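You operate a simulated robot arm through the tools that you are given. There is no shell and no other tool.

You are at the controls of a simulated robot arm. One attempt, no reset.

## Task
At the blue bench shut the green lever, open the orange lever, hang the yellow padlock and the OPEN tag.
Fine: the padlock on the header peg, after the orange lever is open; the tag on the tag peg; leave the other levers, knob, wheels, tags and spares of the pipework alone.

Only the result counts: the job must be done as asked and must still hold three seconds after the hand-in. Knocking over, shifting, dropping, spilling or breaking anything else fails it.

## Robot
A 6-joint arm with a fingered hand on a trunk, on a base that drives. Base frame: it is fixed to the floor where the robot stands at the start and does not move with it; the origin is under the middle of the robot, x ahead of it, y to its left, z up. Readings come in cm, degrees, newtons and seconds.
With the tool pointing down near the work surface it reaches from about 10 to 58 cm from the robot's upright axis, wherever it stands. Its first joint turns from -166.0 to 166.0 degrees. Places, roughly: blue gasket [-150, 125, 75]; blue tag [-200, 100, 75]; engine handwheel [-170, 330, 190]; fill lever [-300, 250, 120]; gauge lever [-250, 260, 130]; green gasket [-150, 125, 75]; green gauge [-225, 250, 100]; green lever [-270, 260, 120]; green padlock, yellow padlock [-250, 250, 75]; green plate [-150, 100, 75]; green tag [-250, 250, 75]; header peg [-240, 270, 130]; inlet lever [-210, 280, 120]; motor handwheel [-310, 280, 190]; orange can [-250, 250, 50]; orange gauge [-250, 275, 125]; orange lever [-230, 270, 130]; orange tag [-225, 100, 75]; pink lever [-260, 280, 160]; pressure knob [-180, 280, 90]; purple lever [-280, 240, 90]; purple tag [-200, 100, 75]; red gasket [-225, 275, 100]; red plate [-225, 275, 100]; red tag [-200, 100, 75]; silver bolt [-200, 275, 100]; tag peg [-250, 270, 110]; teal lever [-210, 300, 160]; top lever [-260, 310, 210]; white can [-275, 250, 50]; white tag [-225, 100, 75]; yellow can [-275, 250, 50]; yellow gauge [-250, 250, 100]; yellow plate [-150, 100, 75]. Payload 4 kg.
Tool frame: the origin (TCP) lies between the finger pads and is the grasp point; the fingertips stand 2.6 cm ahead of it; z points along the fingers, y is the line along which they close. Largest opening 14.8 cm; the body of the gripper starts 7.3 cm behind the TCP. The gripper is a hand of 3 fingers: y runs from the thumb to the fingers, the wrist lies at [0, 0, -23.9] in the tool frame, and closing takes about 1.5 s.
Orientation is that of the tool frame in the base frame, as a unit quaternion [w, x, y, z]. With the fingers straight down and closing along the base's y, the tool's x points along the base's -x, its y along +y and its z along -z.

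## Interface
- The arm moves only by the tool drive_tool. Its argument "moves" is one flat list of numbers, 7 for each row, row after row: the turn, a rotation vector about the tool's x, y, z in degrees, then the shift along the tool's x, y, z in cm, then the gripper command, from -1 (fully open) to 1 (shut), values between in proportion. In form: [ax, ay, az, tx, ty, tz, fingers, ax, ay, az, tx, ty, tz, fingers, ...]. A call has 1 to 20 rows; each row shifts and turns the commanded pose from where the row before left it, along the tool's axes as they then stand. Rows are played at 5 a second. More than 5 cm and 8.6 degrees between two rows, or a gripper value outside its range, and nothing of the call is played. A pose out of reach is approached as far as the arm can. The call stops where the force on the tool passes 40 N (or 10 N more than at its start, if that is more) or the arm is blocked; 0.2 s more then pass. The fingers move at their own pace (about 15.3 cm/s each) and stop on an object; they squeeze with about 22 N. The grip force told is the motor's: it shows also when the fingers shut on nothing. Time passes only in rows, and 0.2 s behind the last, so rows that do not move let the fingers close. The reply holds the time, the measured pose of the TCP, the force on the tool along the base axes, the opening and the grip force, in the units named above and with some noise, with the torque about the TCP (base axes, N m) and any sound that the robot's microphone picked up, and new pictures: "views" is both (left out), scene, wrist or none.
- Cameras (640 x 400 px; columns grow to the right, rows downward): "scene" is now at [2.6, 13.14, 149.16]; the picture's right is [-0.33, -0.94, 0.00], its down [-0.47, 0.17, -0.87] and it looks along [0.82, -0.29, -0.50] (base axes); focal length 293 px, centre (320, 200). "wrist" rides on the gripper at [6.8, -3.9, -9] in the tool frame; the picture's right is [0.50, 0.87, 0.00], its down [-0.66, 0.38, -0.65] and it looks along [-0.57, 0.33, 0.76] (tool axes); focal length 222 px, centre (320, 200). There is no depth. A picture from a camera that has moved, and an enlarged one, comes with that camera's place and axes in the base frame and with its lens.
- move_column(by): slides the trunk up (or, below 0, down) by that many cm; the arm and the scene camera ride with it, the base frame stays. It gives what a move gives, with no picture.
- roll_base(legs): drives the robot by 1 to 6 legs, each [ahead, left, turn to the left] in cm, cm and degrees, along the robot's own axes; the way and the turn of a leg run together, so that a leg with both is an arc; at most 150 cm and 180 degrees a leg. The arm and the cameras ride along, it lands a little off, and it stops where it bumps. It gives what a move gives, and a new picture of the scene camera.
- grasp_type(shape): the hand has 3 fingers and takes this shape, open, in about a second: jaw (thumb against the fingers, like two jaws); tri (thumb and two fingers); tip (a fingertip pinch); poke (one finger out to press); point (the index stretched); flat (the hand flat); cup (the hand cupped); fist (a fist). The gripper value then closes the fingers along that shape, each until it touches; the sizes above hold for jaw. It gives what a move gives, with no picture.
- aim_head(pan, tilt): turns the head with the scene camera to pan (to the left, within 155 degrees either way) and tilt (down, from -29 to 69), counted from straight ahead of the robot. It gives what a move gives, and a new picture of the scene camera.
- inspect(camera, box): a new picture of the part [left, top, right, bottom] of that camera's present view, enlarged. The clock stands still meanwhile.
- job_done(): hands the job in; it is judged then, once.

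Places have to be worked out from the pictures, the camera data and where the tool is seen. Open the gripper and draw the arm clear of the work before you hand the job in, unless the task says otherwise.

The tools are called after "Emit:" as a command line: name --argument value ..., lists and objects as JSON in quotes. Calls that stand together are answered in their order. drive_tool: Moves the arm, as the interface text tells. Its arguments: {"type":"object","properties":{"moves":{"type":"array","items":{"type":"number"}},"views":{"type":"string","enum":["both","scene","wrist","none"]}},"required":["moves"]} The other tools are called the same way: move_column (by) slides the trunk up or down; grasp_type (shape) gives the hand a shape; roll_base (legs) drives the base; aim_head (pan, tilt) turns the head that bears the scene camera; inspect (camera, box) takes an enlarged picture of a part of a camera's view; job_done () hands the job in.

At the start:

```text
clock: 0.0
tcp_pos: [46.08, -16.72, 114.04]
ee_rot: [0.0, 0.001, 1.0, 0.0]
ft_force: [0.3, 0.2, 0.2]
wrist_torque: [-0.03, 0.02, -0.02]
gripper_width: 14.77
finger_force: 0.0
shape: jaw
trunk travel left (down, up): [-42.5, 16.5]
robot x, y, heading: [0.01, -0.03, -0.0]
head pan, tilt: [-19.3, 30.1]
```

scene: 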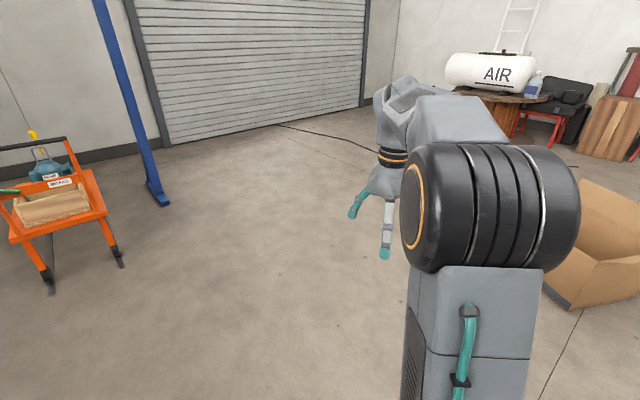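
wrist: 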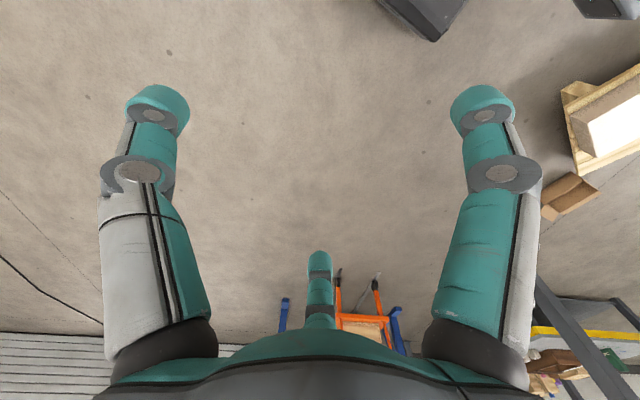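

The first view shows only the front of the room; the blue bench should be behind-left around [-250, 260]. I turn the head that way to look.

Emit:
aim_head --pan 135 --tilt 15

```text
clock: 2.4
tcp_pos: [46.25, -16.7, 114.02]
ee_rot: [0.001, 0.0, 1.0, 0.001]
ft_force: [-0.9, -0.7, -0.2]
wrist_torque: [-0.01, 0.02, -0.01]
gripper_width: 14.76
finger_force: 0.2
shape: jaw
trunk travel left (down, up): [-42.5, 16.5]
robot x, y, heading: [0.23, -0.05, -0.0]
head pan, tilt: [135.0, 15.0]
camera scene: at [-12.54, 22.74, 151.59], right [0.71, 0.71, 0.0], down [0.18, -0.18, -0.97], along [-0.68, 0.68, -0.26], focal length 293 px, centre (320, 200)
```

scene: 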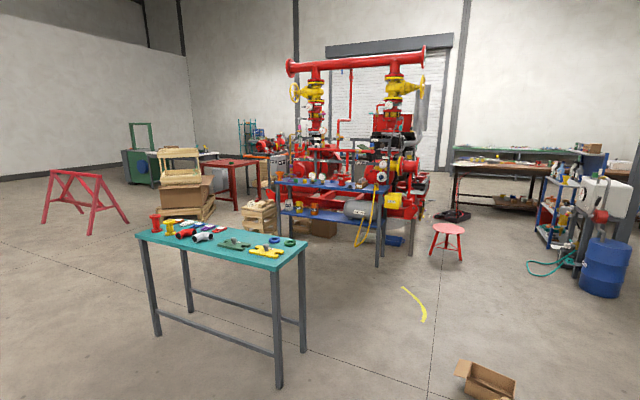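

I see the red pipework with a blue bench before it and a teal table nearer. I zoom in on both.

Emit:
inspect --camera "scene" --box '[260, 40, 450, 160]'

Emit:
inspect --camera "scene" --box '[260, 140, 430, 260]'

Emit:
inspect --camera "scene" --box '[130, 200, 310, 280]'

```text
3.33 times, centred on (355, 100) of scene
camera zoom: at [-12.54, 22.74, 151.59], right [0.71, 0.71, 0.0], down [0.18, -0.18, -0.97], along [-0.68, 0.68, -0.26], focal length 976 px, centre (203, 533)
```

zoom: 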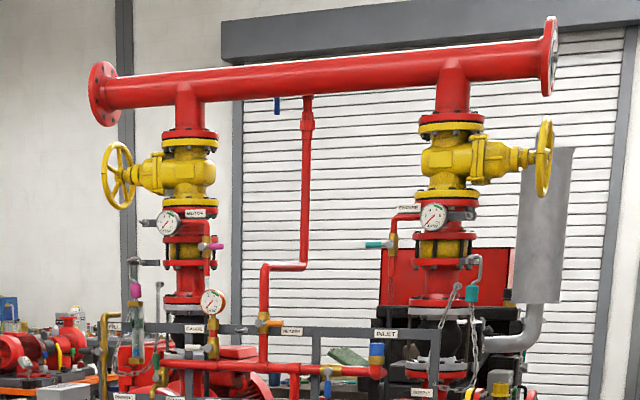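

```text
3.33 times, centred on (345, 200) of scene
camera zoom: at [-12.54, 22.74, 151.59], right [0.71, 0.71, 0.0], down [0.18, -0.18, -0.97], along [-0.68, 0.68, -0.26], focal length 976 px, centre (237, 200)
```

zoom: 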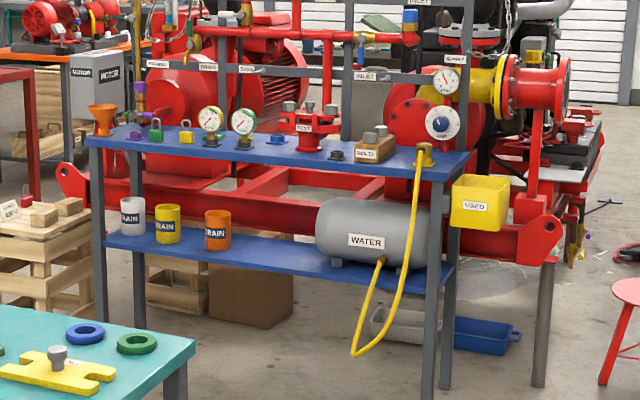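

```text
3.56 times, centred on (220, 240) of scene
camera zoom: at [-12.54, 22.74, 151.59], right [0.71, 0.71, 0.0], down [0.18, -0.18, -0.97], along [-0.68, 0.68, -0.26], focal length 1041 px, centre (676, 58)
```

zoom: 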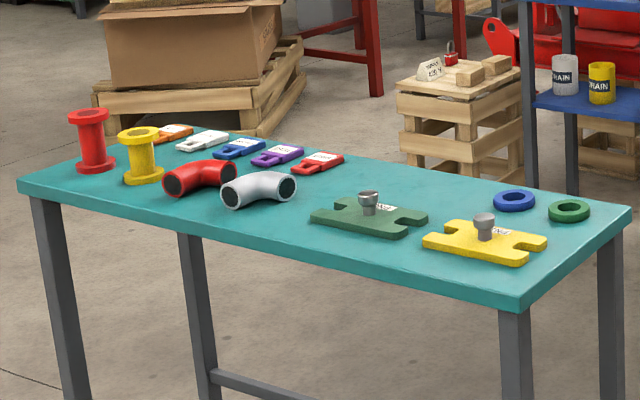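

Geometry from the picture: the teal table runs about from [-240,70] to [-130,135], and the blue bench edge about from [-281,219] to [-167,262], both turned about 20°. I turn the robot to face the bench (heading ~110°) and drive to the open floor right of the teal table.

Emit:
roll_base --legs '[[0, 0, 110], [110, 15, 0]]'

Emit:
aim_head --pan 30 --tilt 25

```text
clock: 12.0
tcp_pos: [-57.23, 132.13, 114.01]
ee_rot: [0.0, 0.836, -0.548, 0.0]
ft_force: [0.3, 0.8, -0.1]
wrist_torque: [0.02, 0.04, 0.03]
gripper_width: 14.79
finger_force: 0.2
shape: jaw
trunk travel left (down, up): [-42.5, 16.5]
robot x, y, heading: [-54.06, 83.15, 113.4]
head pan, tilt: [135.0, 15.0]
stopped in leg 2: the robot was blocked; the commanded pose is now the measured one
camera scene: at [-69.92, 62.54, 151.59], right [-0.93, 0.37, 0.0], down [0.09, 0.24, -0.97], along [-0.35, -0.9, -0.26], focal length 293 px, centre (320, 200)
```

scene: 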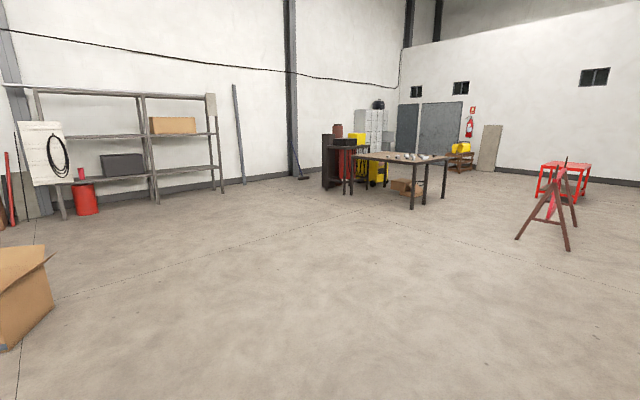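

```text
clock: 13.8
tcp_pos: [-57.21, 132.03, 113.98]
ee_rot: [0.0, 0.836, -0.548, 0.0]
ft_force: [-0.7, 0.0, -0.4]
wrist_torque: [0.01, -0.01, 0.02]
gripper_width: 14.8
finger_force: 0.0
shape: jaw
trunk travel left (down, up): [-42.5, 16.5]
robot x, y, heading: [-53.99, 82.86, 113.6]
head pan, tilt: [30.0, 25.0]
camera scene: at [-73.95, 76.69, 149.96], right [0.59, 0.8, 0.0], down [0.34, -0.25, -0.91], along [-0.73, 0.54, -0.42], focal length 293 px, centre (320, 200)
```

scene: 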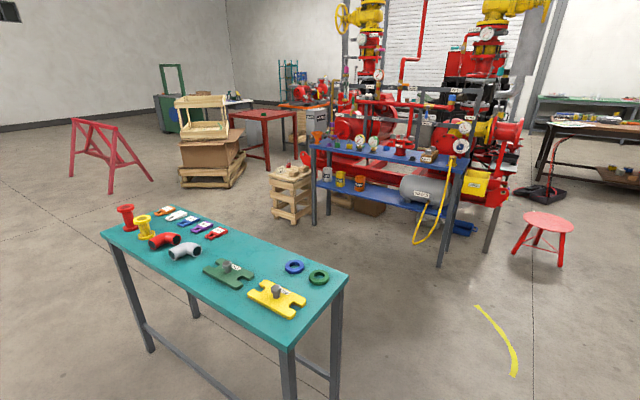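

The drive was blocked at [-54, 83]; I look down ahead and right for what it touched.

Emit:
aim_head --pan -15 --tilt 50

Emit:
aim_head --pan 45 --tilt 60

```text
clock: 15.0
tcp_pos: [-57.39, 132.12, 113.94]
ee_rot: [0.0, 0.836, -0.549, 0.0]
ft_force: [-0.4, 0.9, -0.1]
wrist_torque: [0.01, 0.0, 0.01]
gripper_width: 14.77
finger_force: 0.1
shape: jaw
trunk travel left (down, up): [-42.5, 16.5]
robot x, y, heading: [-53.97, 82.72, 113.1]
head pan, tilt: [-15.0, 50.0]
camera scene: at [-67.69, 78.83, 146.22], right [0.99, 0.15, 0.0], down [0.11, -0.76, -0.64], along [-0.1, 0.64, -0.77], focal length 293 px, centre (320, 200)
```

scene: 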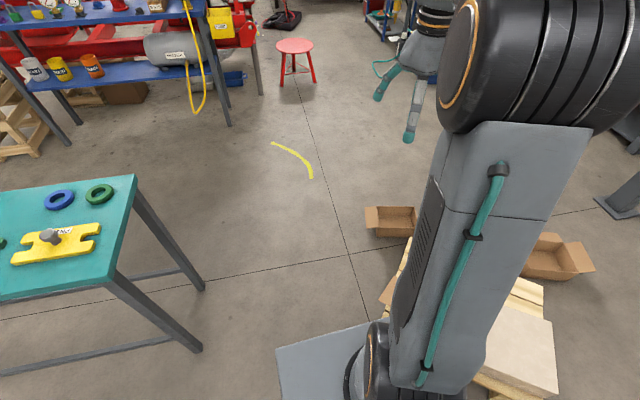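

```text
clock: 16.3
tcp_pos: [-57.28, 131.95, 114.09]
ee_rot: [0.0, 0.836, -0.548, 0.0]
ft_force: [-0.6, 1.9, 1.1]
wrist_torque: [-0.02, -0.01, 0.0]
gripper_width: 14.8
finger_force: 0.0
shape: jaw
trunk travel left (down, up): [-42.5, 16.5]
robot x, y, heading: [-53.99, 83.25, 113.6]
head pan, tilt: [45.0, 60.0]
camera scene: at [-72.74, 73.66, 144.96], right [0.37, 0.93, 0.0], down [0.81, -0.32, -0.5], along [-0.47, 0.18, -0.87], focal length 293 px, centre (320, 200)
```

scene: 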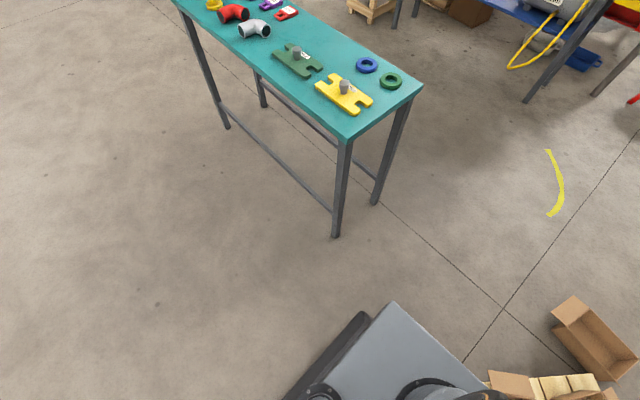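

A pallet with boxes stands at the right front and caught the base's corner. I back off, shift left 19 cm and go ahead between it and the table.

Emit:
roll_base --legs '[[-6, 0, 0], [0, 19, 0], [60, 0, 0]]'

```text
clock: 21.5
tcp_pos: [-97.56, 175.32, 113.91]
ee_rot: [0.0, 0.837, -0.548, 0.0]
ft_force: [0.0, 0.3, 0.3]
wrist_torque: [-0.02, -0.02, 0.02]
gripper_width: 14.78
finger_force: 0.0
shape: jaw
trunk travel left (down, up): [-42.5, 16.5]
robot x, y, heading: [-94.46, 126.58, 113.7]
head pan, tilt: [45.0, 60.0]
camera scene: at [-112.86, 116.77, 144.96], right [0.36, 0.93, 0.0], down [0.81, -0.31, -0.5], along [-0.47, 0.18, -0.87], focal length 293 px, centre (320, 200)
```

scene: 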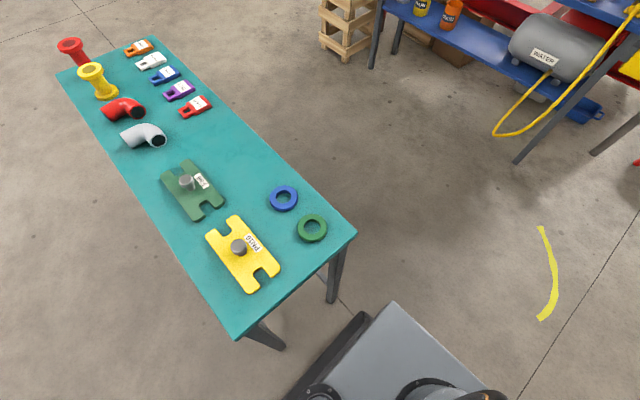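

The tags are visible on the teal table now; I zoom in to read them.

Emit:
inspect --camera "scene" --box '[110, 30, 230, 125]'

Emit:
aim_head --pan 70 --tilt 40

```text
4.21 times, centred on (170, 78) of scene
camera zoom: at [-112.86, 116.77, 144.96], right [0.36, 0.93, 0.0], down [0.81, -0.31, -0.5], along [-0.47, 0.18, -0.87], focal length 1232 px, centre (952, 716)
```

zoom: 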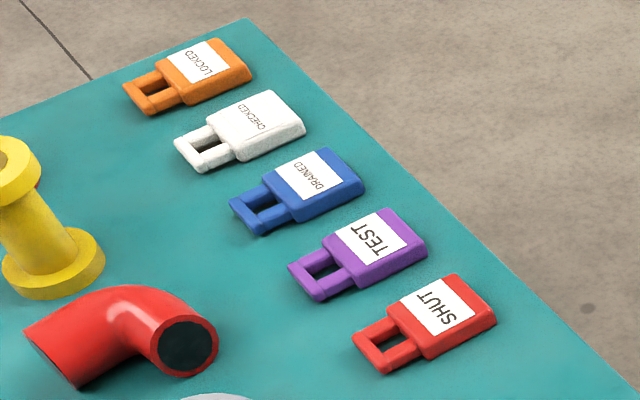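

```text
clock: 22.4
tcp_pos: [-97.55, 175.26, 113.92]
ee_rot: [0.0, 0.838, -0.546, -0.001]
ft_force: [1.0, -0.3, 0.0]
wrist_torque: [0.03, 0.01, 0.0]
gripper_width: 14.77
finger_force: 0.1
shape: jaw
trunk travel left (down, up): [-42.5, 16.5]
robot x, y, heading: [-93.88, 126.45, 113.8]
head pan, tilt: [70.0, 40.0]
camera scene: at [-115.13, 113.81, 147.63], right [-0.06, 1.0, 0.0], down [0.64, 0.04, -0.77], along [-0.76, -0.05, -0.64], focal length 293 px, centre (320, 200)
```

scene: 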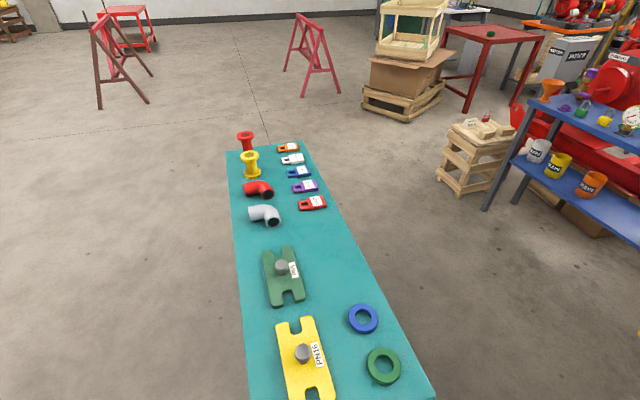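

None of those five reads OPEN (LOCKED, CHECKED, DRAINED, TEST, SHUT), so it is likely the green tag on the bench. I drive on into the corridor and look at the bench.

Emit:
roll_base --legs '[[45, 0, -3.5]]'

Emit:
aim_head --pan 35 --tilt 20

```text
clock: 25.1
tcp_pos: [-112.15, 217.2, 114.01]
ee_rot: [0.0, 0.823, -0.568, 0.0]
ft_force: [0.0, 1.0, -0.4]
wrist_torque: [-0.01, 0.04, 0.04]
gripper_width: 14.78
finger_force: 0.0
shape: jaw
trunk travel left (down, up): [-42.5, 16.5]
robot x, y, heading: [-111.68, 167.89, 110.7]
head pan, tilt: [70.0, 40.0]
camera scene: at [-132.82, 156.74, 147.63], right [-0.01, 1.0, 0.0], down [0.64, 0.01, -0.77], along [-0.77, -0.01, -0.64], focal length 293 px, centre (320, 200)
```

scene: 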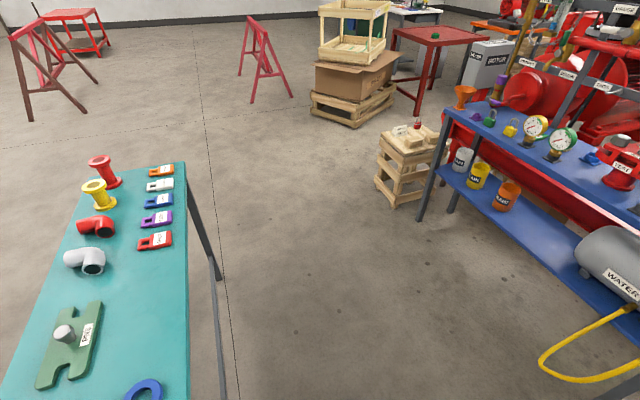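

```text
clock: 26.1
tcp_pos: [-111.98, 217.14, 113.96]
ee_rot: [0.0, 0.822, -0.569, 0.0]
ft_force: [0.4, -0.5, 1.1]
wrist_torque: [-0.02, 0.02, -0.01]
gripper_width: 14.79
finger_force: 0.1
shape: jaw
trunk travel left (down, up): [-42.5, 16.5]
robot x, y, heading: [-111.24, 168.14, 110.6]
head pan, tilt: [35.0, 20.0]
camera scene: at [-132.01, 162.09, 150.77], right [0.56, 0.83, 0.0], down [0.28, -0.19, -0.94], along [-0.78, 0.53, -0.34], focal length 293 px, centre (320, 200)
```

scene: 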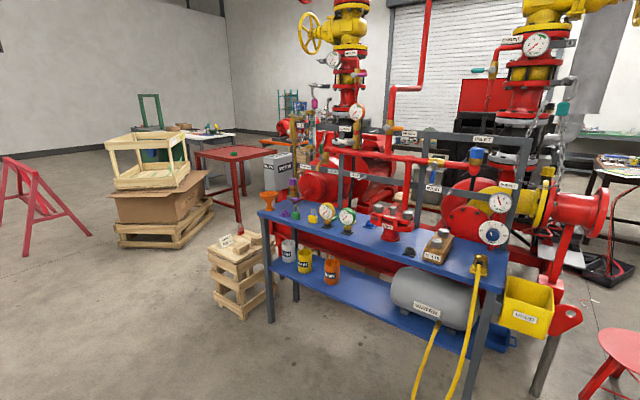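

I zoom on the bench, the small crate and the pipework to read the labels.

Emit:
inspect --camera "scene" --box '[250, 160, 420, 260]'

Emit:
inspect --camera "scene" --box '[200, 220, 280, 270]'

Emit:
inspect --camera "scene" --box '[290, 90, 450, 200]'

Emit:
inspect --camera "scene" --box '[400, 110, 560, 220]'

```text
3.76 times, centred on (335, 210) of scene
camera zoom: at [-132.01, 162.09, 150.77], right [0.56, 0.83, 0.0], down [0.28, -0.19, -0.94], along [-0.78, 0.53, -0.34], focal length 1102 px, centre (264, 162)
```

zoom: 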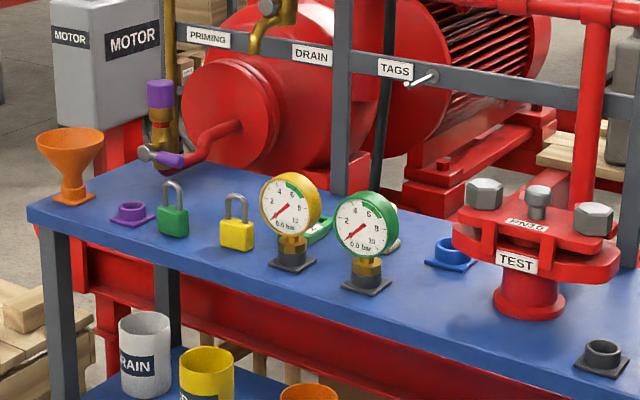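

```text
8.00 times, centred on (240, 245) of scene
camera zoom: at [-132.01, 162.09, 150.77], right [0.56, 0.83, 0.0], down [0.28, -0.19, -0.94], along [-0.78, 0.53, -0.34], focal length 2341 px, centre (960, -160)
```

zoom: 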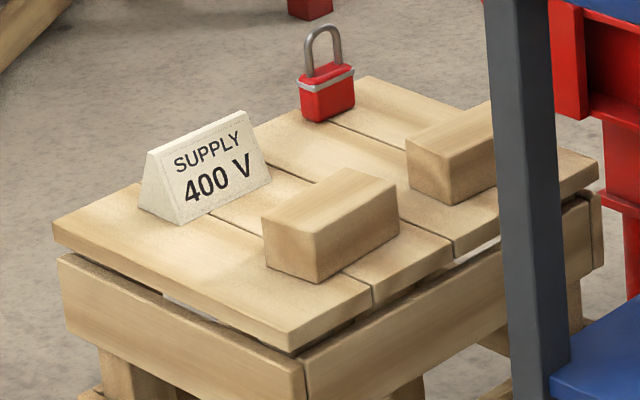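

```text
3.64 times, centred on (370, 145) of scene
camera zoom: at [-132.01, 162.09, 150.77], right [0.56, 0.83, 0.0], down [0.28, -0.19, -0.94], along [-0.78, 0.53, -0.34], focal length 1064 px, centre (138, 400)
```

zoom: 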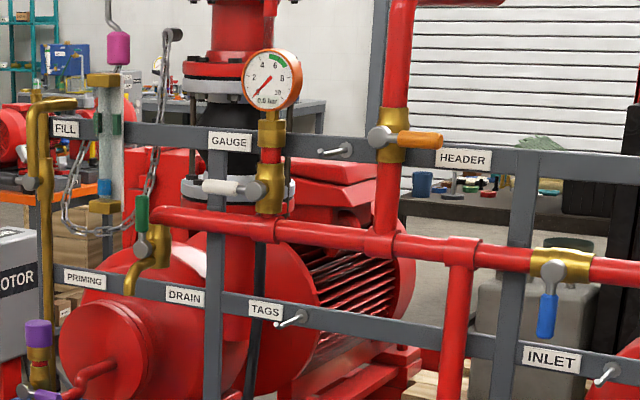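

```text
3.64 times, centred on (480, 165) of scene
camera zoom: at [-132.01, 162.09, 150.77], right [0.56, 0.83, 0.0], down [0.28, -0.19, -0.94], along [-0.78, 0.53, -0.34], focal length 1064 px, centre (-262, 327)
```

zoom: 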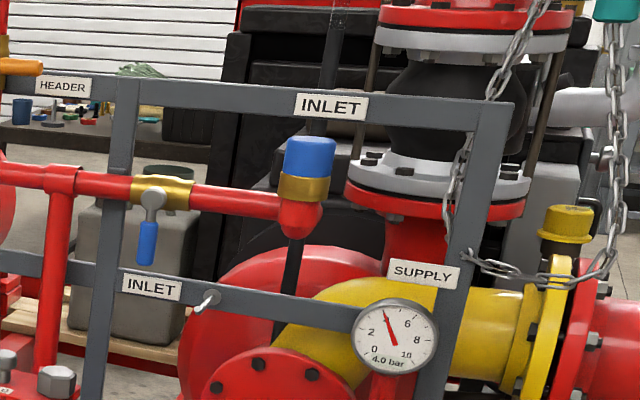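

The OPEN tag must be the green one lying behind the two gauges on the bench; the header peg is on the top rail left of the orange lever, the TAGS peg on the lower rail. I drive forward into the corridor and then sideways to stand in front of them.

Emit:
roll_base --legs '[[36, 0, -1.5], [0, 80, 0]]'

Emit:
aim_head --pan 0 --tilt 25

```text
clock: 32.2
tcp_pos: [-197.38, 225.35, 114.03]
ee_rot: [-0.001, 0.816, -0.578, 0.0]
ft_force: [-0.2, -0.5, -1.1]
wrist_torque: [0.01, -0.03, 0.0]
gripper_width: 14.8
finger_force: 0.1
shape: jaw
trunk travel left (down, up): [-42.5, 16.5]
robot x, y, heading: [-198.04, 176.21, 109.1]
head pan, tilt: [35.0, 20.0]
camera scene: at [-218.67, 170.77, 150.77], right [0.58, 0.81, 0.0], down [0.28, -0.2, -0.94], along [-0.76, 0.55, -0.34], focal length 293 px, centre (320, 200)
```

scene: 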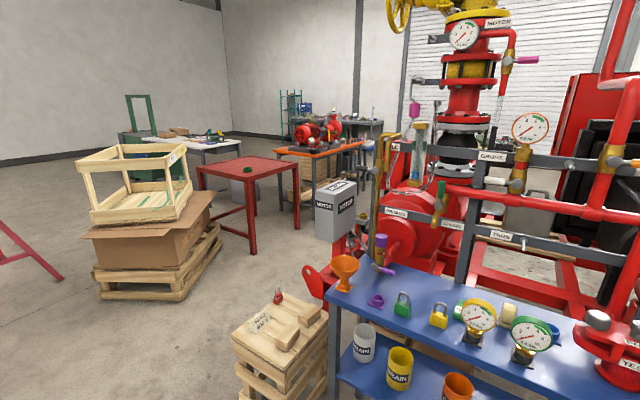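

```text
clock: 33.3
tcp_pos: [-197.45, 225.27, 114.0]
ee_rot: [0.0, 0.816, -0.578, 0.0]
ft_force: [-0.5, 0.3, 0.3]
wrist_torque: [-0.01, 0.01, -0.03]
gripper_width: 14.79
finger_force: 0.1
shape: jaw
trunk travel left (down, up): [-42.5, 16.5]
robot x, y, heading: [-197.57, 176.14, 109.3]
head pan, tilt: [0.0, 25.0]
camera scene: at [-214.16, 174.02, 149.97], right [0.94, 0.33, 0.0], down [0.14, -0.4, -0.91], along [-0.3, 0.86, -0.42], focal length 293 px, centre (320, 200)
```

scene: 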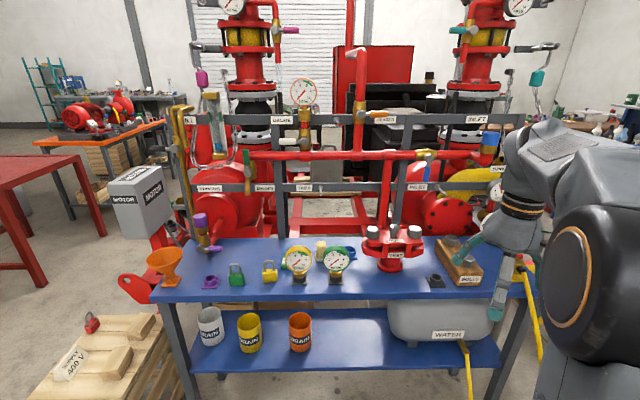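

Now I have a frontal view; I zoom on the levers, pegs and the bench items.

Emit:
inspect --camera "scene" --box '[160, 90, 300, 200]'

Emit:
inspect --camera "scene" --box '[270, 70, 430, 200]'

Emit:
inspect --camera "scene" --box '[190, 220, 370, 310]'

```text
3.64 times, centred on (230, 145) of scene
camera zoom: at [-214.16, 174.02, 149.97], right [0.94, 0.33, 0.0], down [0.14, -0.4, -0.91], along [-0.3, 0.86, -0.42], focal length 1064 px, centre (647, 400)
```

zoom: 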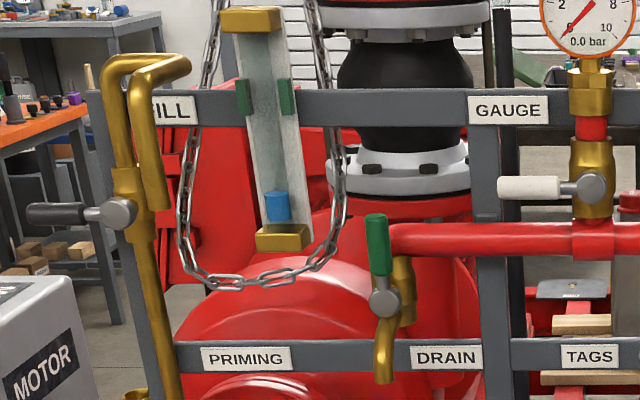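

```text
3.08 times, centred on (350, 135) of scene
camera zoom: at [-214.16, 174.02, 149.97], right [0.94, 0.33, 0.0], down [0.14, -0.4, -0.91], along [-0.3, 0.86, -0.42], focal length 900 px, centre (228, 400)
```

zoom: 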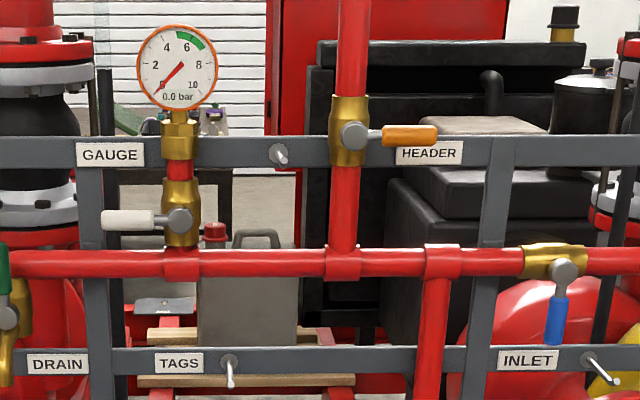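

```text
3.56 times, centred on (280, 265) of scene
camera zoom: at [-214.16, 174.02, 149.97], right [0.94, 0.33, 0.0], down [0.14, -0.4, -0.91], along [-0.3, 0.86, -0.42], focal length 1041 px, centre (462, -31)
```

zoom: 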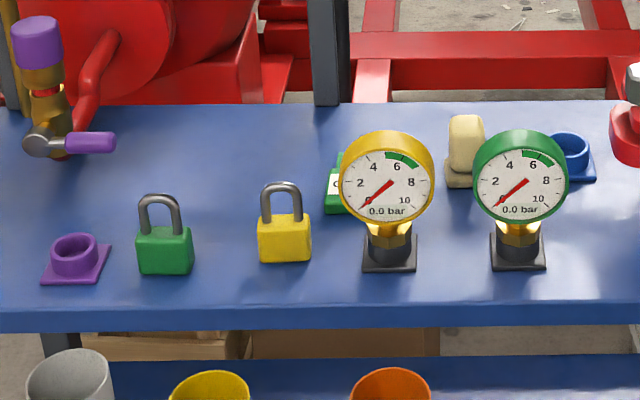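

I now have rough positions (levers about 100 cm ahead of the camera, bench edge about 75 cm ahead of the robot centre). I look straight down to see how close the base's front is to the bench.

Emit:
aim_head --pan 0 --tilt 65

```text
clock: 34.3
tcp_pos: [-197.29, 225.37, 114.09]
ee_rot: [0.0, 0.816, -0.578, 0.0]
ft_force: [0.1, -0.7, -0.3]
wrist_torque: [-0.02, -0.03, -0.03]
gripper_width: 14.78
finger_force: 0.1
shape: jaw
trunk travel left (down, up): [-42.5, 16.5]
robot x, y, heading: [-197.67, 176.05, 109.2]
head pan, tilt: [0.0, 65.0]
camera scene: at [-213.11, 171.06, 144.41], right [0.94, 0.33, 0.0], down [0.3, -0.86, -0.42], along [-0.14, 0.4, -0.91], focal length 293 px, centre (320, 200)
```

scene: 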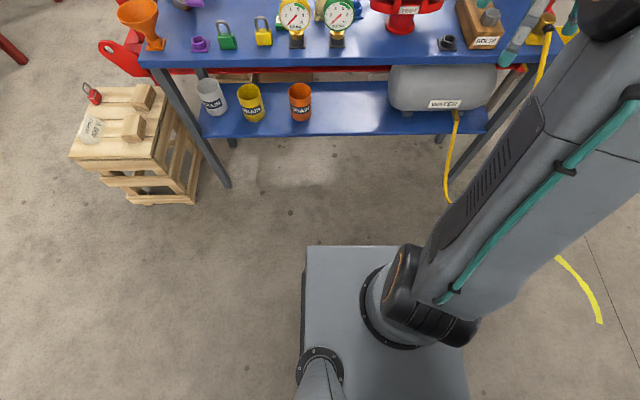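

The base front is about 33 cm ahead of the robot's centre, the arm axis about 9 ahead and 13 to the right. I shift left 30 cm so the arm axis lines up with the pegs, then go ahead 28 cm.

Emit:
roll_base --legs '[[0, 30, 0], [28, 0, 0]]'

```text
clock: 37.9
tcp_pos: [-234.01, 241.67, 113.99]
ee_rot: [0.0, 0.816, -0.578, 0.0]
ft_force: [-0.2, -0.1, -0.1]
wrist_torque: [-0.01, -0.01, 0.0]
gripper_width: 14.77
finger_force: 0.0
shape: jaw
trunk travel left (down, up): [-42.5, 16.5]
robot x, y, heading: [-234.71, 192.84, 109.3]
head pan, tilt: [0.0, 65.0]
camera scene: at [-249.71, 187.43, 144.4], right [0.94, 0.33, 0.0], down [0.3, -0.86, -0.42], along [-0.14, 0.4, -0.91], focal length 293 px, centre (320, 200)
```

scene: 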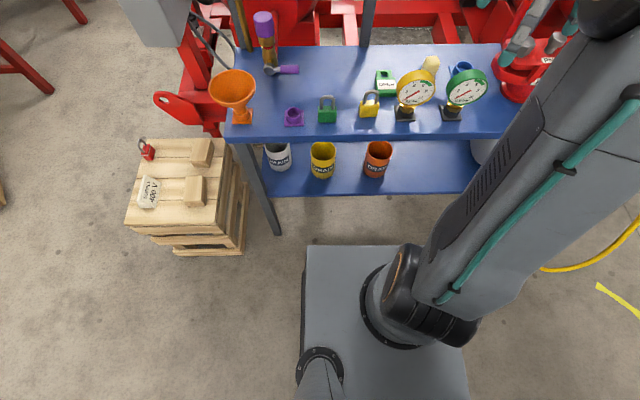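

Good position. I zoom on the green tag and bench items to read it and locate things.

Emit:
inspect --camera "scene" --box '[310, 50, 480, 150]'

Emit:
aim_head --pan -15 --tilt 25

```text
3.76 times, centred on (395, 100) of scene
camera zoom: at [-249.71, 187.43, 144.4], right [0.94, 0.33, 0.0], down [0.3, -0.86, -0.42], along [-0.14, 0.4, -0.91], focal length 1102 px, centre (38, 576)
```

zoom: 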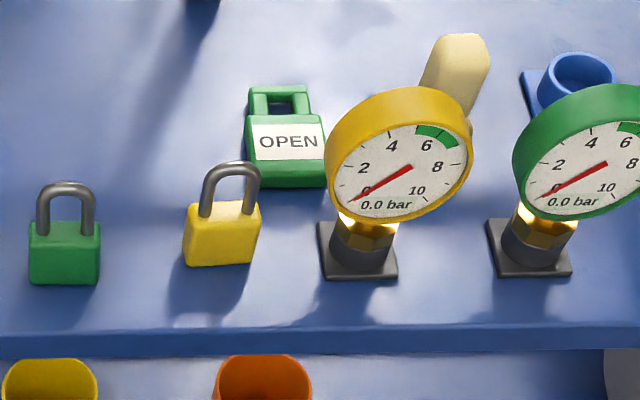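

```text
clock: 38.9
tcp_pos: [-233.93, 241.73, 113.96]
ee_rot: [0.001, 0.816, -0.578, 0.0]
ft_force: [0.2, -0.4, -0.4]
wrist_torque: [0.0, -0.04, 0.01]
gripper_width: 14.8
finger_force: 0.2
shape: jaw
trunk travel left (down, up): [-42.5, 16.5]
robot x, y, heading: [-234.74, 192.39, 109.1]
head pan, tilt: [-15.0, 25.0]
camera scene: at [-248.39, 190.89, 149.96], right [1.0, 0.07, 0.0], down [0.03, -0.42, -0.91], along [-0.07, 0.9, -0.42], focal length 293 px, centre (320, 200)
```

scene: 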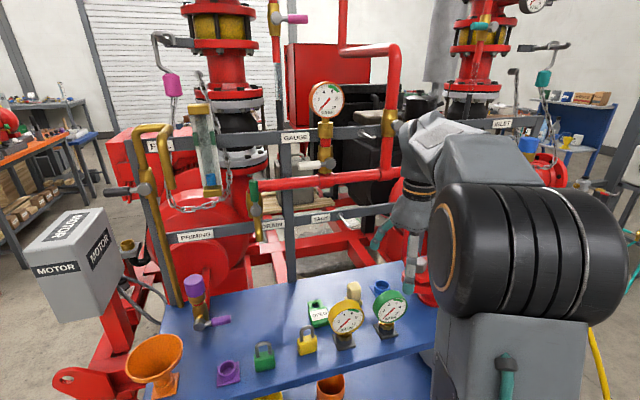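

The green tag reads OPEN. Before working I want to know the hand's shape when closed, so I close the jaw in free air and look with the wrist camera.

Emit:
drive_tool --moves '[0, 0, 0, 0, 0, 0, 1, 0, 0, 0, 0, 0, 0, 1, 0, 0, 0, 0, 0, 0, 1, 0, 0, 0, 0, 0, 0, 1, 0, 0, 0, 0, 0, 0, 1, 0, 0, 0, 0, 0, 0, 1, 0, 0, 0, 0, 0, 0, 1, 0, 0, 0, 0, 0, 0, 1]' --views "both"

```text
clock: 40.7
tcp_pos: [-233.97, 241.7, 114.0]
ee_rot: [0.0, 0.816, -0.578, 0.0]
ft_force: [-0.7, 0.5, 0.8]
wrist_torque: [0.02, 0.04, -0.01]
gripper_width: 0.0
finger_force: 22.0
shape: jaw
trunk travel left (down, up): [-42.5, 16.5]
robot x, y, heading: [-234.35, 192.56, 109.2]
head pan, tilt: [-15.0, 25.0]
camera scene: at [-248.39, 190.89, 149.96], right [1.0, 0.07, 0.0], down [0.03, -0.42, -0.91], along [-0.07, 0.9, -0.42], focal length 293 px, centre (320, 200)
camera wrist: at [-227.95, 236.7, 122.96], right [-0.65, -0.76, 0.0], down [-0.57, 0.49, 0.65], along [-0.5, 0.43, -0.76], focal length 222 px, centre (320, 200)
```

scene: 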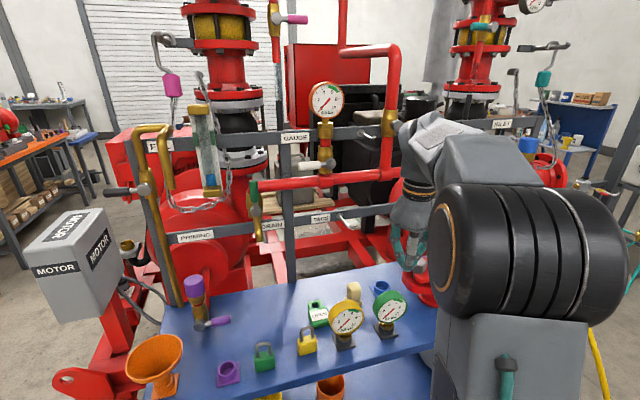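
wrist: 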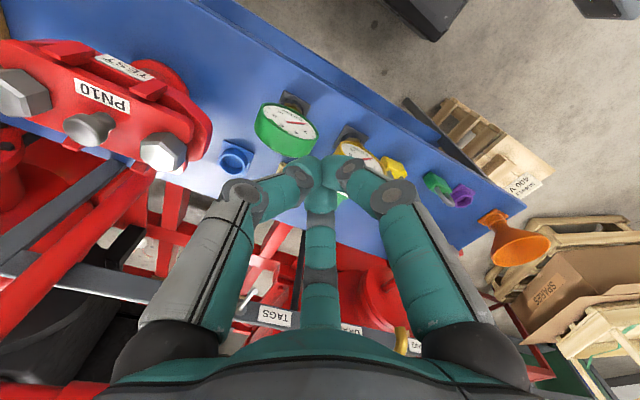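

The closed jaw brings all three fingertips to a point, good as a pusher. By triangulation: orange pivot at about U-131.6/N333/z135 (handle pointing right), header peg z≈132.5, tag peg z≈107, bench top z≈84.5. I raise the arm and pitch the tool to horizontal, pointing at the pipework.

Emit:
drive_tool --moves '[0, 0, 0, -4, 0, -5, 1, 0, 0, 0, -4, 0, -5, 1, 0, -8, 0, 0, 0, 0, 1, 0, -8, 0, 0, 0, 0, 1, 0, -8, 0, 0, 0, 0, 1, 0, -8, 0, 0, 0, 0, 1, 0, -8, 0, 0, 0, 0, 1, 0, -8, 0, 0, 0, 0, 1, 0, -8, 0, 0, 0, 0, 1, 0, -8, 0, 0, 0, 0, 1, 0, -8, 0, 0, 0, 0, 1, 0, -8, 0, 0, 0, 0, 1, 0, -8, 0, 0, 0, 0, 1, 0, -2, 0, 0, 0, 0, 1]' --views "both"

```text
refused: row 1 steps farther than a row can; nothing moved
```

The combined step was over 5 cm; I split it smaller.

Emit:
drive_tool --moves '[0, 0, 0, -3, 0, -3.5, 1, 0, 0, 0, -3, 0, -3.5, 1, 0, 0, 0, -3, 0, -3.5, 1, 0, -8, 0, 0, 0, 0, 1, 0, -8, 0, 0, 0, 0, 1, 0, -8, 0, 0, 0, 0, 1, 0, -8, 0, 0, 0, 0, 1, 0, -8, 0, 0, 0, 0, 1, 0, -8, 0, 0, 0, 0, 1, 0, -8, 0, 0, 0, 0, 1, 0, -8, 0, 0, 0, 0, 1, 0, -8, 0, 0, 0, 0, 1, 0, -8, 0, 0, 0, 0, 1, 0, -8, 0, 0, 0, 0, 1, 0, -2, 0, 0, 0, 0, 1]' --views "both"

```text
clock: 43.9
tcp_pos: [-243.05, 249.28, 135.18]
ee_rot: [-0.374, 0.621, -0.453, -0.519]
ft_force: [0.3, 0.3, -0.3]
wrist_torque: [-0.02, -0.01, 0.0]
gripper_width: 0.0
finger_force: 22.0
shape: jaw
out of reach, approached as far as the arm can: row 3, 11, 12, 13, 14, 15
trunk travel left (down, up): [-42.5, 16.5]
robot x, y, heading: [-234.26, 192.68, 109.4]
head pan, tilt: [-15.0, 25.0]
camera scene: at [-248.38, 190.89, 149.96], right [1.0, 0.07, 0.0], down [0.03, -0.42, -0.91], along [-0.07, 0.9, -0.42], focal length 293 px, centre (320, 200)
camera wrist: at [-236.18, 240.96, 130.08], right [-0.8, -0.36, -0.49], down [-0.19, -0.61, 0.77], along [-0.57, 0.7, 0.42], focal length 222 px, centre (320, 200)
```

scene: 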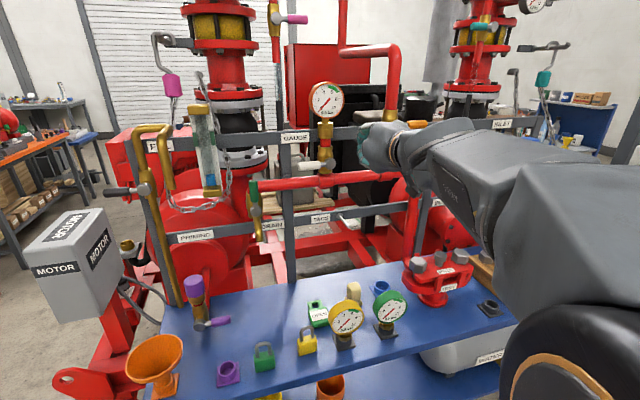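
wrist: 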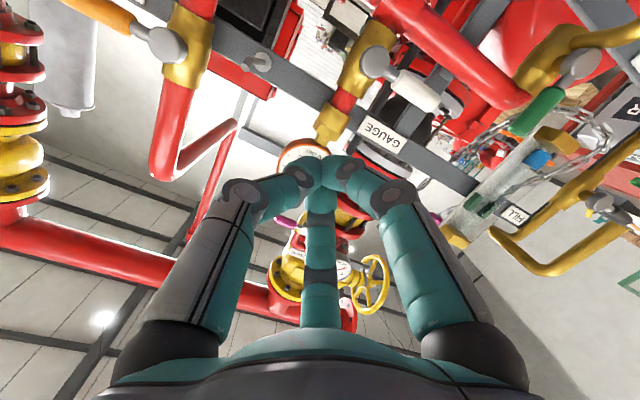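

The near-in pose was out of reach (wrist too close to the shoulder). The hand now points at the rails; I move forward slightly so the commanded pose becomes reachable, and check.

Emit:
drive_tool --moves '[0, 0, 0, 0, 0, 3, 1, 0, 0, 0, 0, 0, 3, 1]' --views "wrist"

```text
clock: 44.5
tcp_pos: [-245.05, 255.09, 134.4]
ee_rot: [-0.373, 0.621, -0.453, -0.519]
ft_force: [-0.3, 0.1, 0.1]
wrist_torque: [0.01, 0.01, 0.0]
gripper_width: 0.0
finger_force: 21.8
shape: jaw
out of reach, approached as far as the arm can: row 2
trunk travel left (down, up): [-42.5, 16.5]
robot x, y, heading: [-234.63, 192.45, 109.4]
head pan, tilt: [-15.0, 25.0]
camera wrist: at [-238.15, 246.78, 129.34], right [-0.8, -0.36, -0.49], down [-0.19, -0.61, 0.77], along [-0.57, 0.7, 0.42], focal length 222 px, centre (320, 200)
```

wrist: 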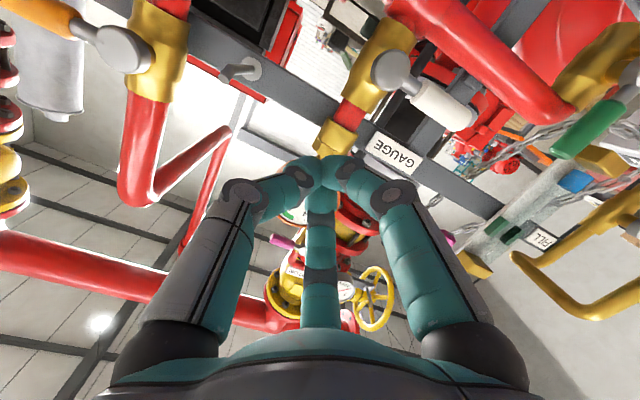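

The height is what limits the reach, so I back off 6 cm and raise the trunk fully to give the arm room.

Emit:
drive_tool --moves '[0, 0, 0, 0, 0, -4, 1, 0, 0, 0, 0, 0, -3, 1]' --views "none"

Emit:
move_column --by 16

```text
clock: 45.1
tcp_pos: [-243.02, 248.39, 135.62]
ee_rot: [-0.374, 0.621, -0.451, -0.522]
ft_force: [0.6, -0.5, -0.5]
wrist_torque: [0.0, -0.02, -0.01]
gripper_width: 0.0
finger_force: 21.8
shape: jaw
trunk travel left (down, up): [-42.5, 16.5]
robot x, y, heading: [-234.94, 192.81, 109.3]
head pan, tilt: [-15.0, 25.0]
```

```text
clock: 47.0
tcp_pos: [-242.94, 248.39, 151.68]
ee_rot: [-0.375, 0.62, -0.451, -0.522]
ft_force: [0.2, 0.5, 0.0]
wrist_torque: [0.03, -0.01, 0.03]
gripper_width: 0.0
finger_force: 22.4
shape: jaw
trunk travel left (down, up): [-58.5, 0.5]
robot x, y, heading: [-234.24, 192.6, 109.2]
head pan, tilt: [-15.0, 25.0]
```

Trunk is up. Now I level the tool and move right and down toward a point below and in front of the orange handle's end (U -125, N 320, z 130).

Emit:
drive_tool --moves '[0, -5, 0, 0, 0, 0, 1, 0, -5, 0, 0, 0, 0, 1, 0, 0, 0, 0, -4.5, 0, 1, 0, 0, 0, 0, -4.5, 0, 1, 0, 0, 0, 0, -4.5, 0, 1, 0, 0, 0, 0, -4.5, 0, 1, 0, 0, 0, 0, -4.5, 0, 1, 0, 0, 0, 4.4, 0, 0, 1, 0, 0, 0, 4.4, 0, 0, 1, 0, 0, 0, 4.4, 0, 0, 1, 0, 0, 0, 4.4, 0, 0, 1, 0, 0, 0, 4.4, 0, 0, 1]' --views "both"

```text
clock: 49.6
tcp_pos: [-230.07, 260.66, 157.13]
ee_rot: [-0.388, 0.601, -0.447, -0.538]
ft_force: [0.7, 0.2, -0.9]
wrist_torque: [0.0, 0.0, -0.01]
gripper_width: 0.0
finger_force: 22.2
shape: jaw
out of reach, approached as far as the arm can: row 1, 2, 3, 4, 5, 6, 7, 8, 9, 10, 11, 12
trunk travel left (down, up): [-58.5, 0.5]
robot x, y, heading: [-234.71, 192.62, 109.2]
head pan, tilt: [-15.0, 25.0]
camera scene: at [-248.39, 190.89, 165.96], right [1.0, 0.07, 0.0], down [0.03, -0.42, -0.91], along [-0.07, 0.9, -0.42], focal length 293 px, centre (320, 200)
camera wrist: at [-223.33, 252.44, 151.41], right [-0.81, -0.32, -0.48], down [-0.18, -0.65, 0.74], along [-0.55, 0.69, 0.47], focal length 222 px, centre (320, 200)
```

scene: 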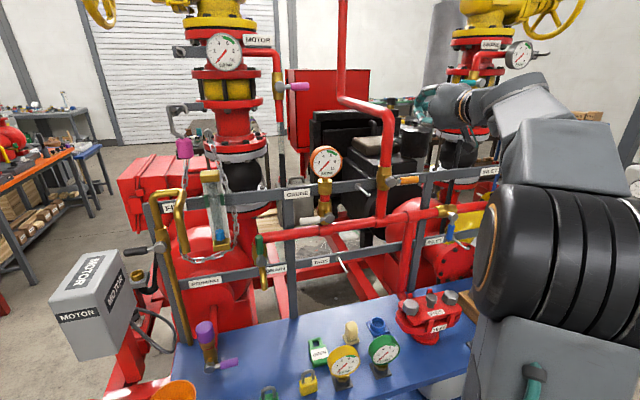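
wrist: 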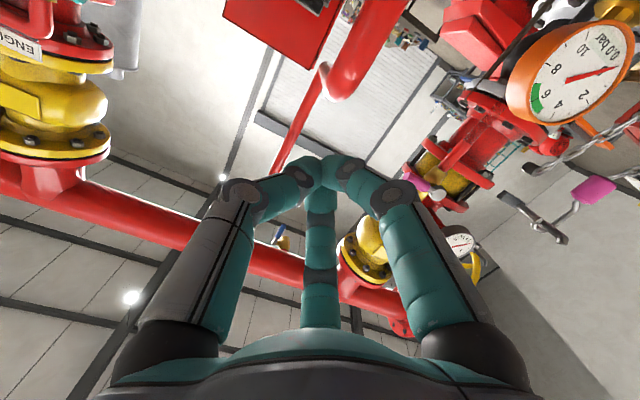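

The limit seems to be wrist pitch: with the trunk high the forearm points down. Lowering the trunk should let the forearm point up so the tool can be horizontal at z≈130; I back off a little and lower by 30.

Emit:
drive_tool --moves '[0, 0, 0, 0, 0, -3, 1]' --views "none"

Emit:
move_column --by -30

Emit:
drive_tool --moves '[0, -4, 0, 0, 0, 0, 1, 0, -3, 0, 0, 0, 0, 1]' --views "both"

```text
clock: 50.0
tcp_pos: [-229.42, 258.16, 158.78]
ee_rot: [-0.39, 0.6, -0.443, -0.54]
ft_force: [-0.7, -0.5, -0.1]
wrist_torque: [-0.02, -0.03, 0.01]
gripper_width: 0.01
finger_force: 22.0
shape: jaw
out of reach, approached as far as the arm can: row 1
trunk travel left (down, up): [-58.5, 0.5]
robot x, y, heading: [-234.27, 192.4, 109.3]
head pan, tilt: [-15.0, 25.0]
```

```text
clock: 53.0
tcp_pos: [-229.36, 258.41, 128.81]
ee_rot: [-0.39, 0.6, -0.443, -0.54]
ft_force: [0.7, 0.8, 0.7]
wrist_torque: [0.01, -0.03, 0.0]
gripper_width: 0.0
finger_force: 21.5
shape: jaw
trunk travel left (down, up): [-28.5, 30.5]
robot x, y, heading: [-234.56, 192.53, 109.1]
head pan, tilt: [-15.0, 25.0]
```

```text
clock: 53.6
tcp_pos: [-230.39, 259.74, 132.85]
ee_rot: [0.413, -0.567, 0.421, 0.574]
ft_force: [0.2, 0.3, 0.3]
wrist_torque: [-0.03, -0.01, 0.0]
gripper_width: 0.02
finger_force: 22.0
shape: jaw
out of reach, approached as far as the arm can: row 1, 2
trunk travel left (down, up): [-28.5, 30.5]
robot x, y, heading: [-234.51, 192.79, 109.3]
head pan, tilt: [-15.0, 25.0]
camera scene: at [-248.39, 190.88, 135.96], right [1.0, 0.07, 0.0], down [0.03, -0.42, -0.91], along [-0.07, 0.9, -0.42], focal length 293 px, centre (320, 200)
camera wrist: at [-223.93, 252.52, 126.03], right [-0.83, -0.26, -0.49], down [-0.15, -0.74, 0.66], along [-0.53, 0.62, 0.57], focal length 222 px, centre (320, 200)
```

scene: 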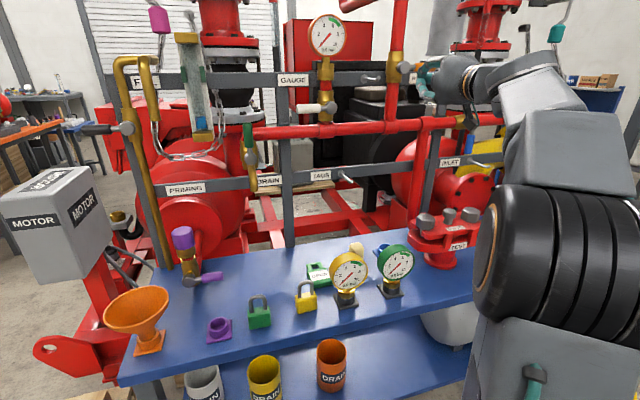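
wrist: 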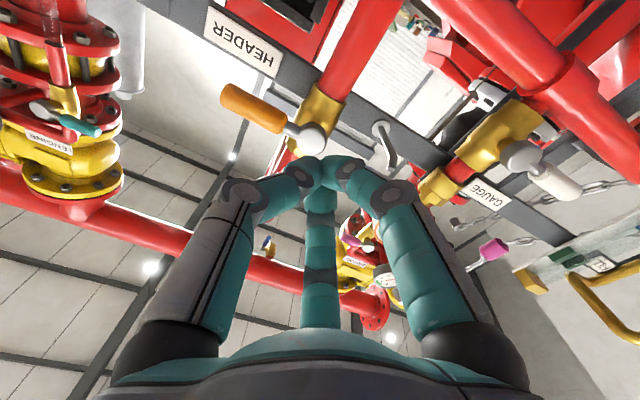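

The tool is now horizontal at U-132, N321, z133, right in front of the header valve. I lower the trunk 8 more for margin, then go right under the handle's end.

Emit:
move_column --by -8

Emit:
drive_tool --moves '[0, 0, 0, 0, -3.8, 0, 1, 0, 0, 0, -2, -3.8, 0, 1, 0, 0, 0, -2, 0, 0, 1]' --views "both"

```text
clock: 54.7
tcp_pos: [-230.38, 259.96, 124.94]
ee_rot: [0.415, -0.567, 0.421, 0.573]
ft_force: [1.0, -1.2, 0.7]
wrist_torque: [0.03, -0.01, -0.01]
gripper_width: 0.0
finger_force: 22.3
shape: jaw
trunk travel left (down, up): [-20.5, 38.5]
robot x, y, heading: [-234.84, 192.73, 108.8]
head pan, tilt: [-15.0, 25.0]
```

```text
clock: 55.5
tcp_pos: [-223.1, 262.58, 128.67]
ee_rot: [0.414, -0.567, 0.421, 0.573]
ft_force: [1.2, -0.8, 0.0]
wrist_torque: [0.0, -0.02, 0.01]
gripper_width: 0.0
finger_force: 22.4
shape: jaw
trunk travel left (down, up): [-20.5, 38.5]
robot x, y, heading: [-234.59, 192.64, 109.3]
head pan, tilt: [-15.0, 25.0]
camera scene: at [-248.38, 190.91, 127.96], right [1.0, 0.07, 0.0], down [0.03, -0.42, -0.91], along [-0.07, 0.9, -0.42], focal length 293 px, centre (320, 200)
camera wrist: at [-216.7, 255.05, 121.82], right [-0.83, -0.26, -0.49], down [-0.15, -0.74, 0.66], along [-0.53, 0.62, 0.57], focal length 222 px, centre (320, 200)
```

scene: 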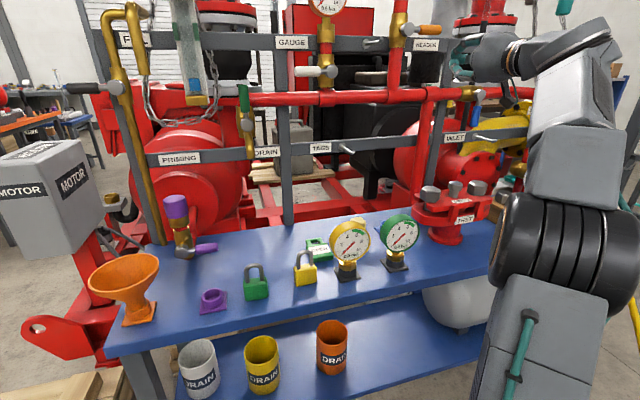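
wrist: 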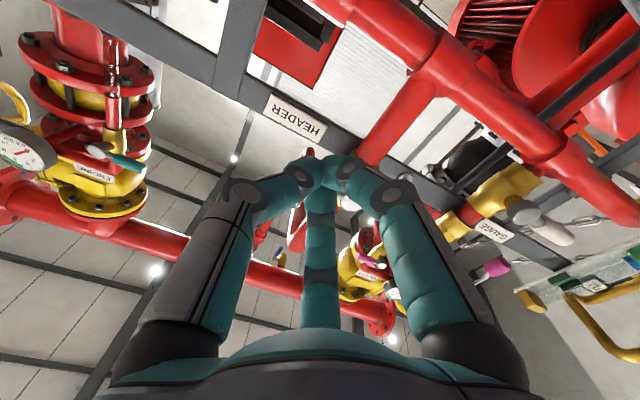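

Reachable now, with the TCP at U-124, N321, z129. I zoom the scene camera at the header valve to verify the handle height against the hand.

Emit:
inspect --camera "scene" --box '[340, 0, 520, 110]'

```text
3.56 times, centred on (430, 55) of scene
camera zoom: at [-248.38, 190.91, 127.96], right [1.0, 0.07, 0.0], down [0.03, -0.42, -0.91], along [-0.07, 0.9, -0.42], focal length 1041 px, centre (-71, 716)
```

zoom: 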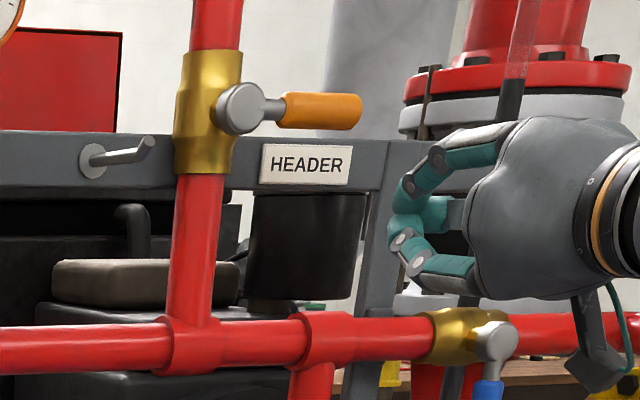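

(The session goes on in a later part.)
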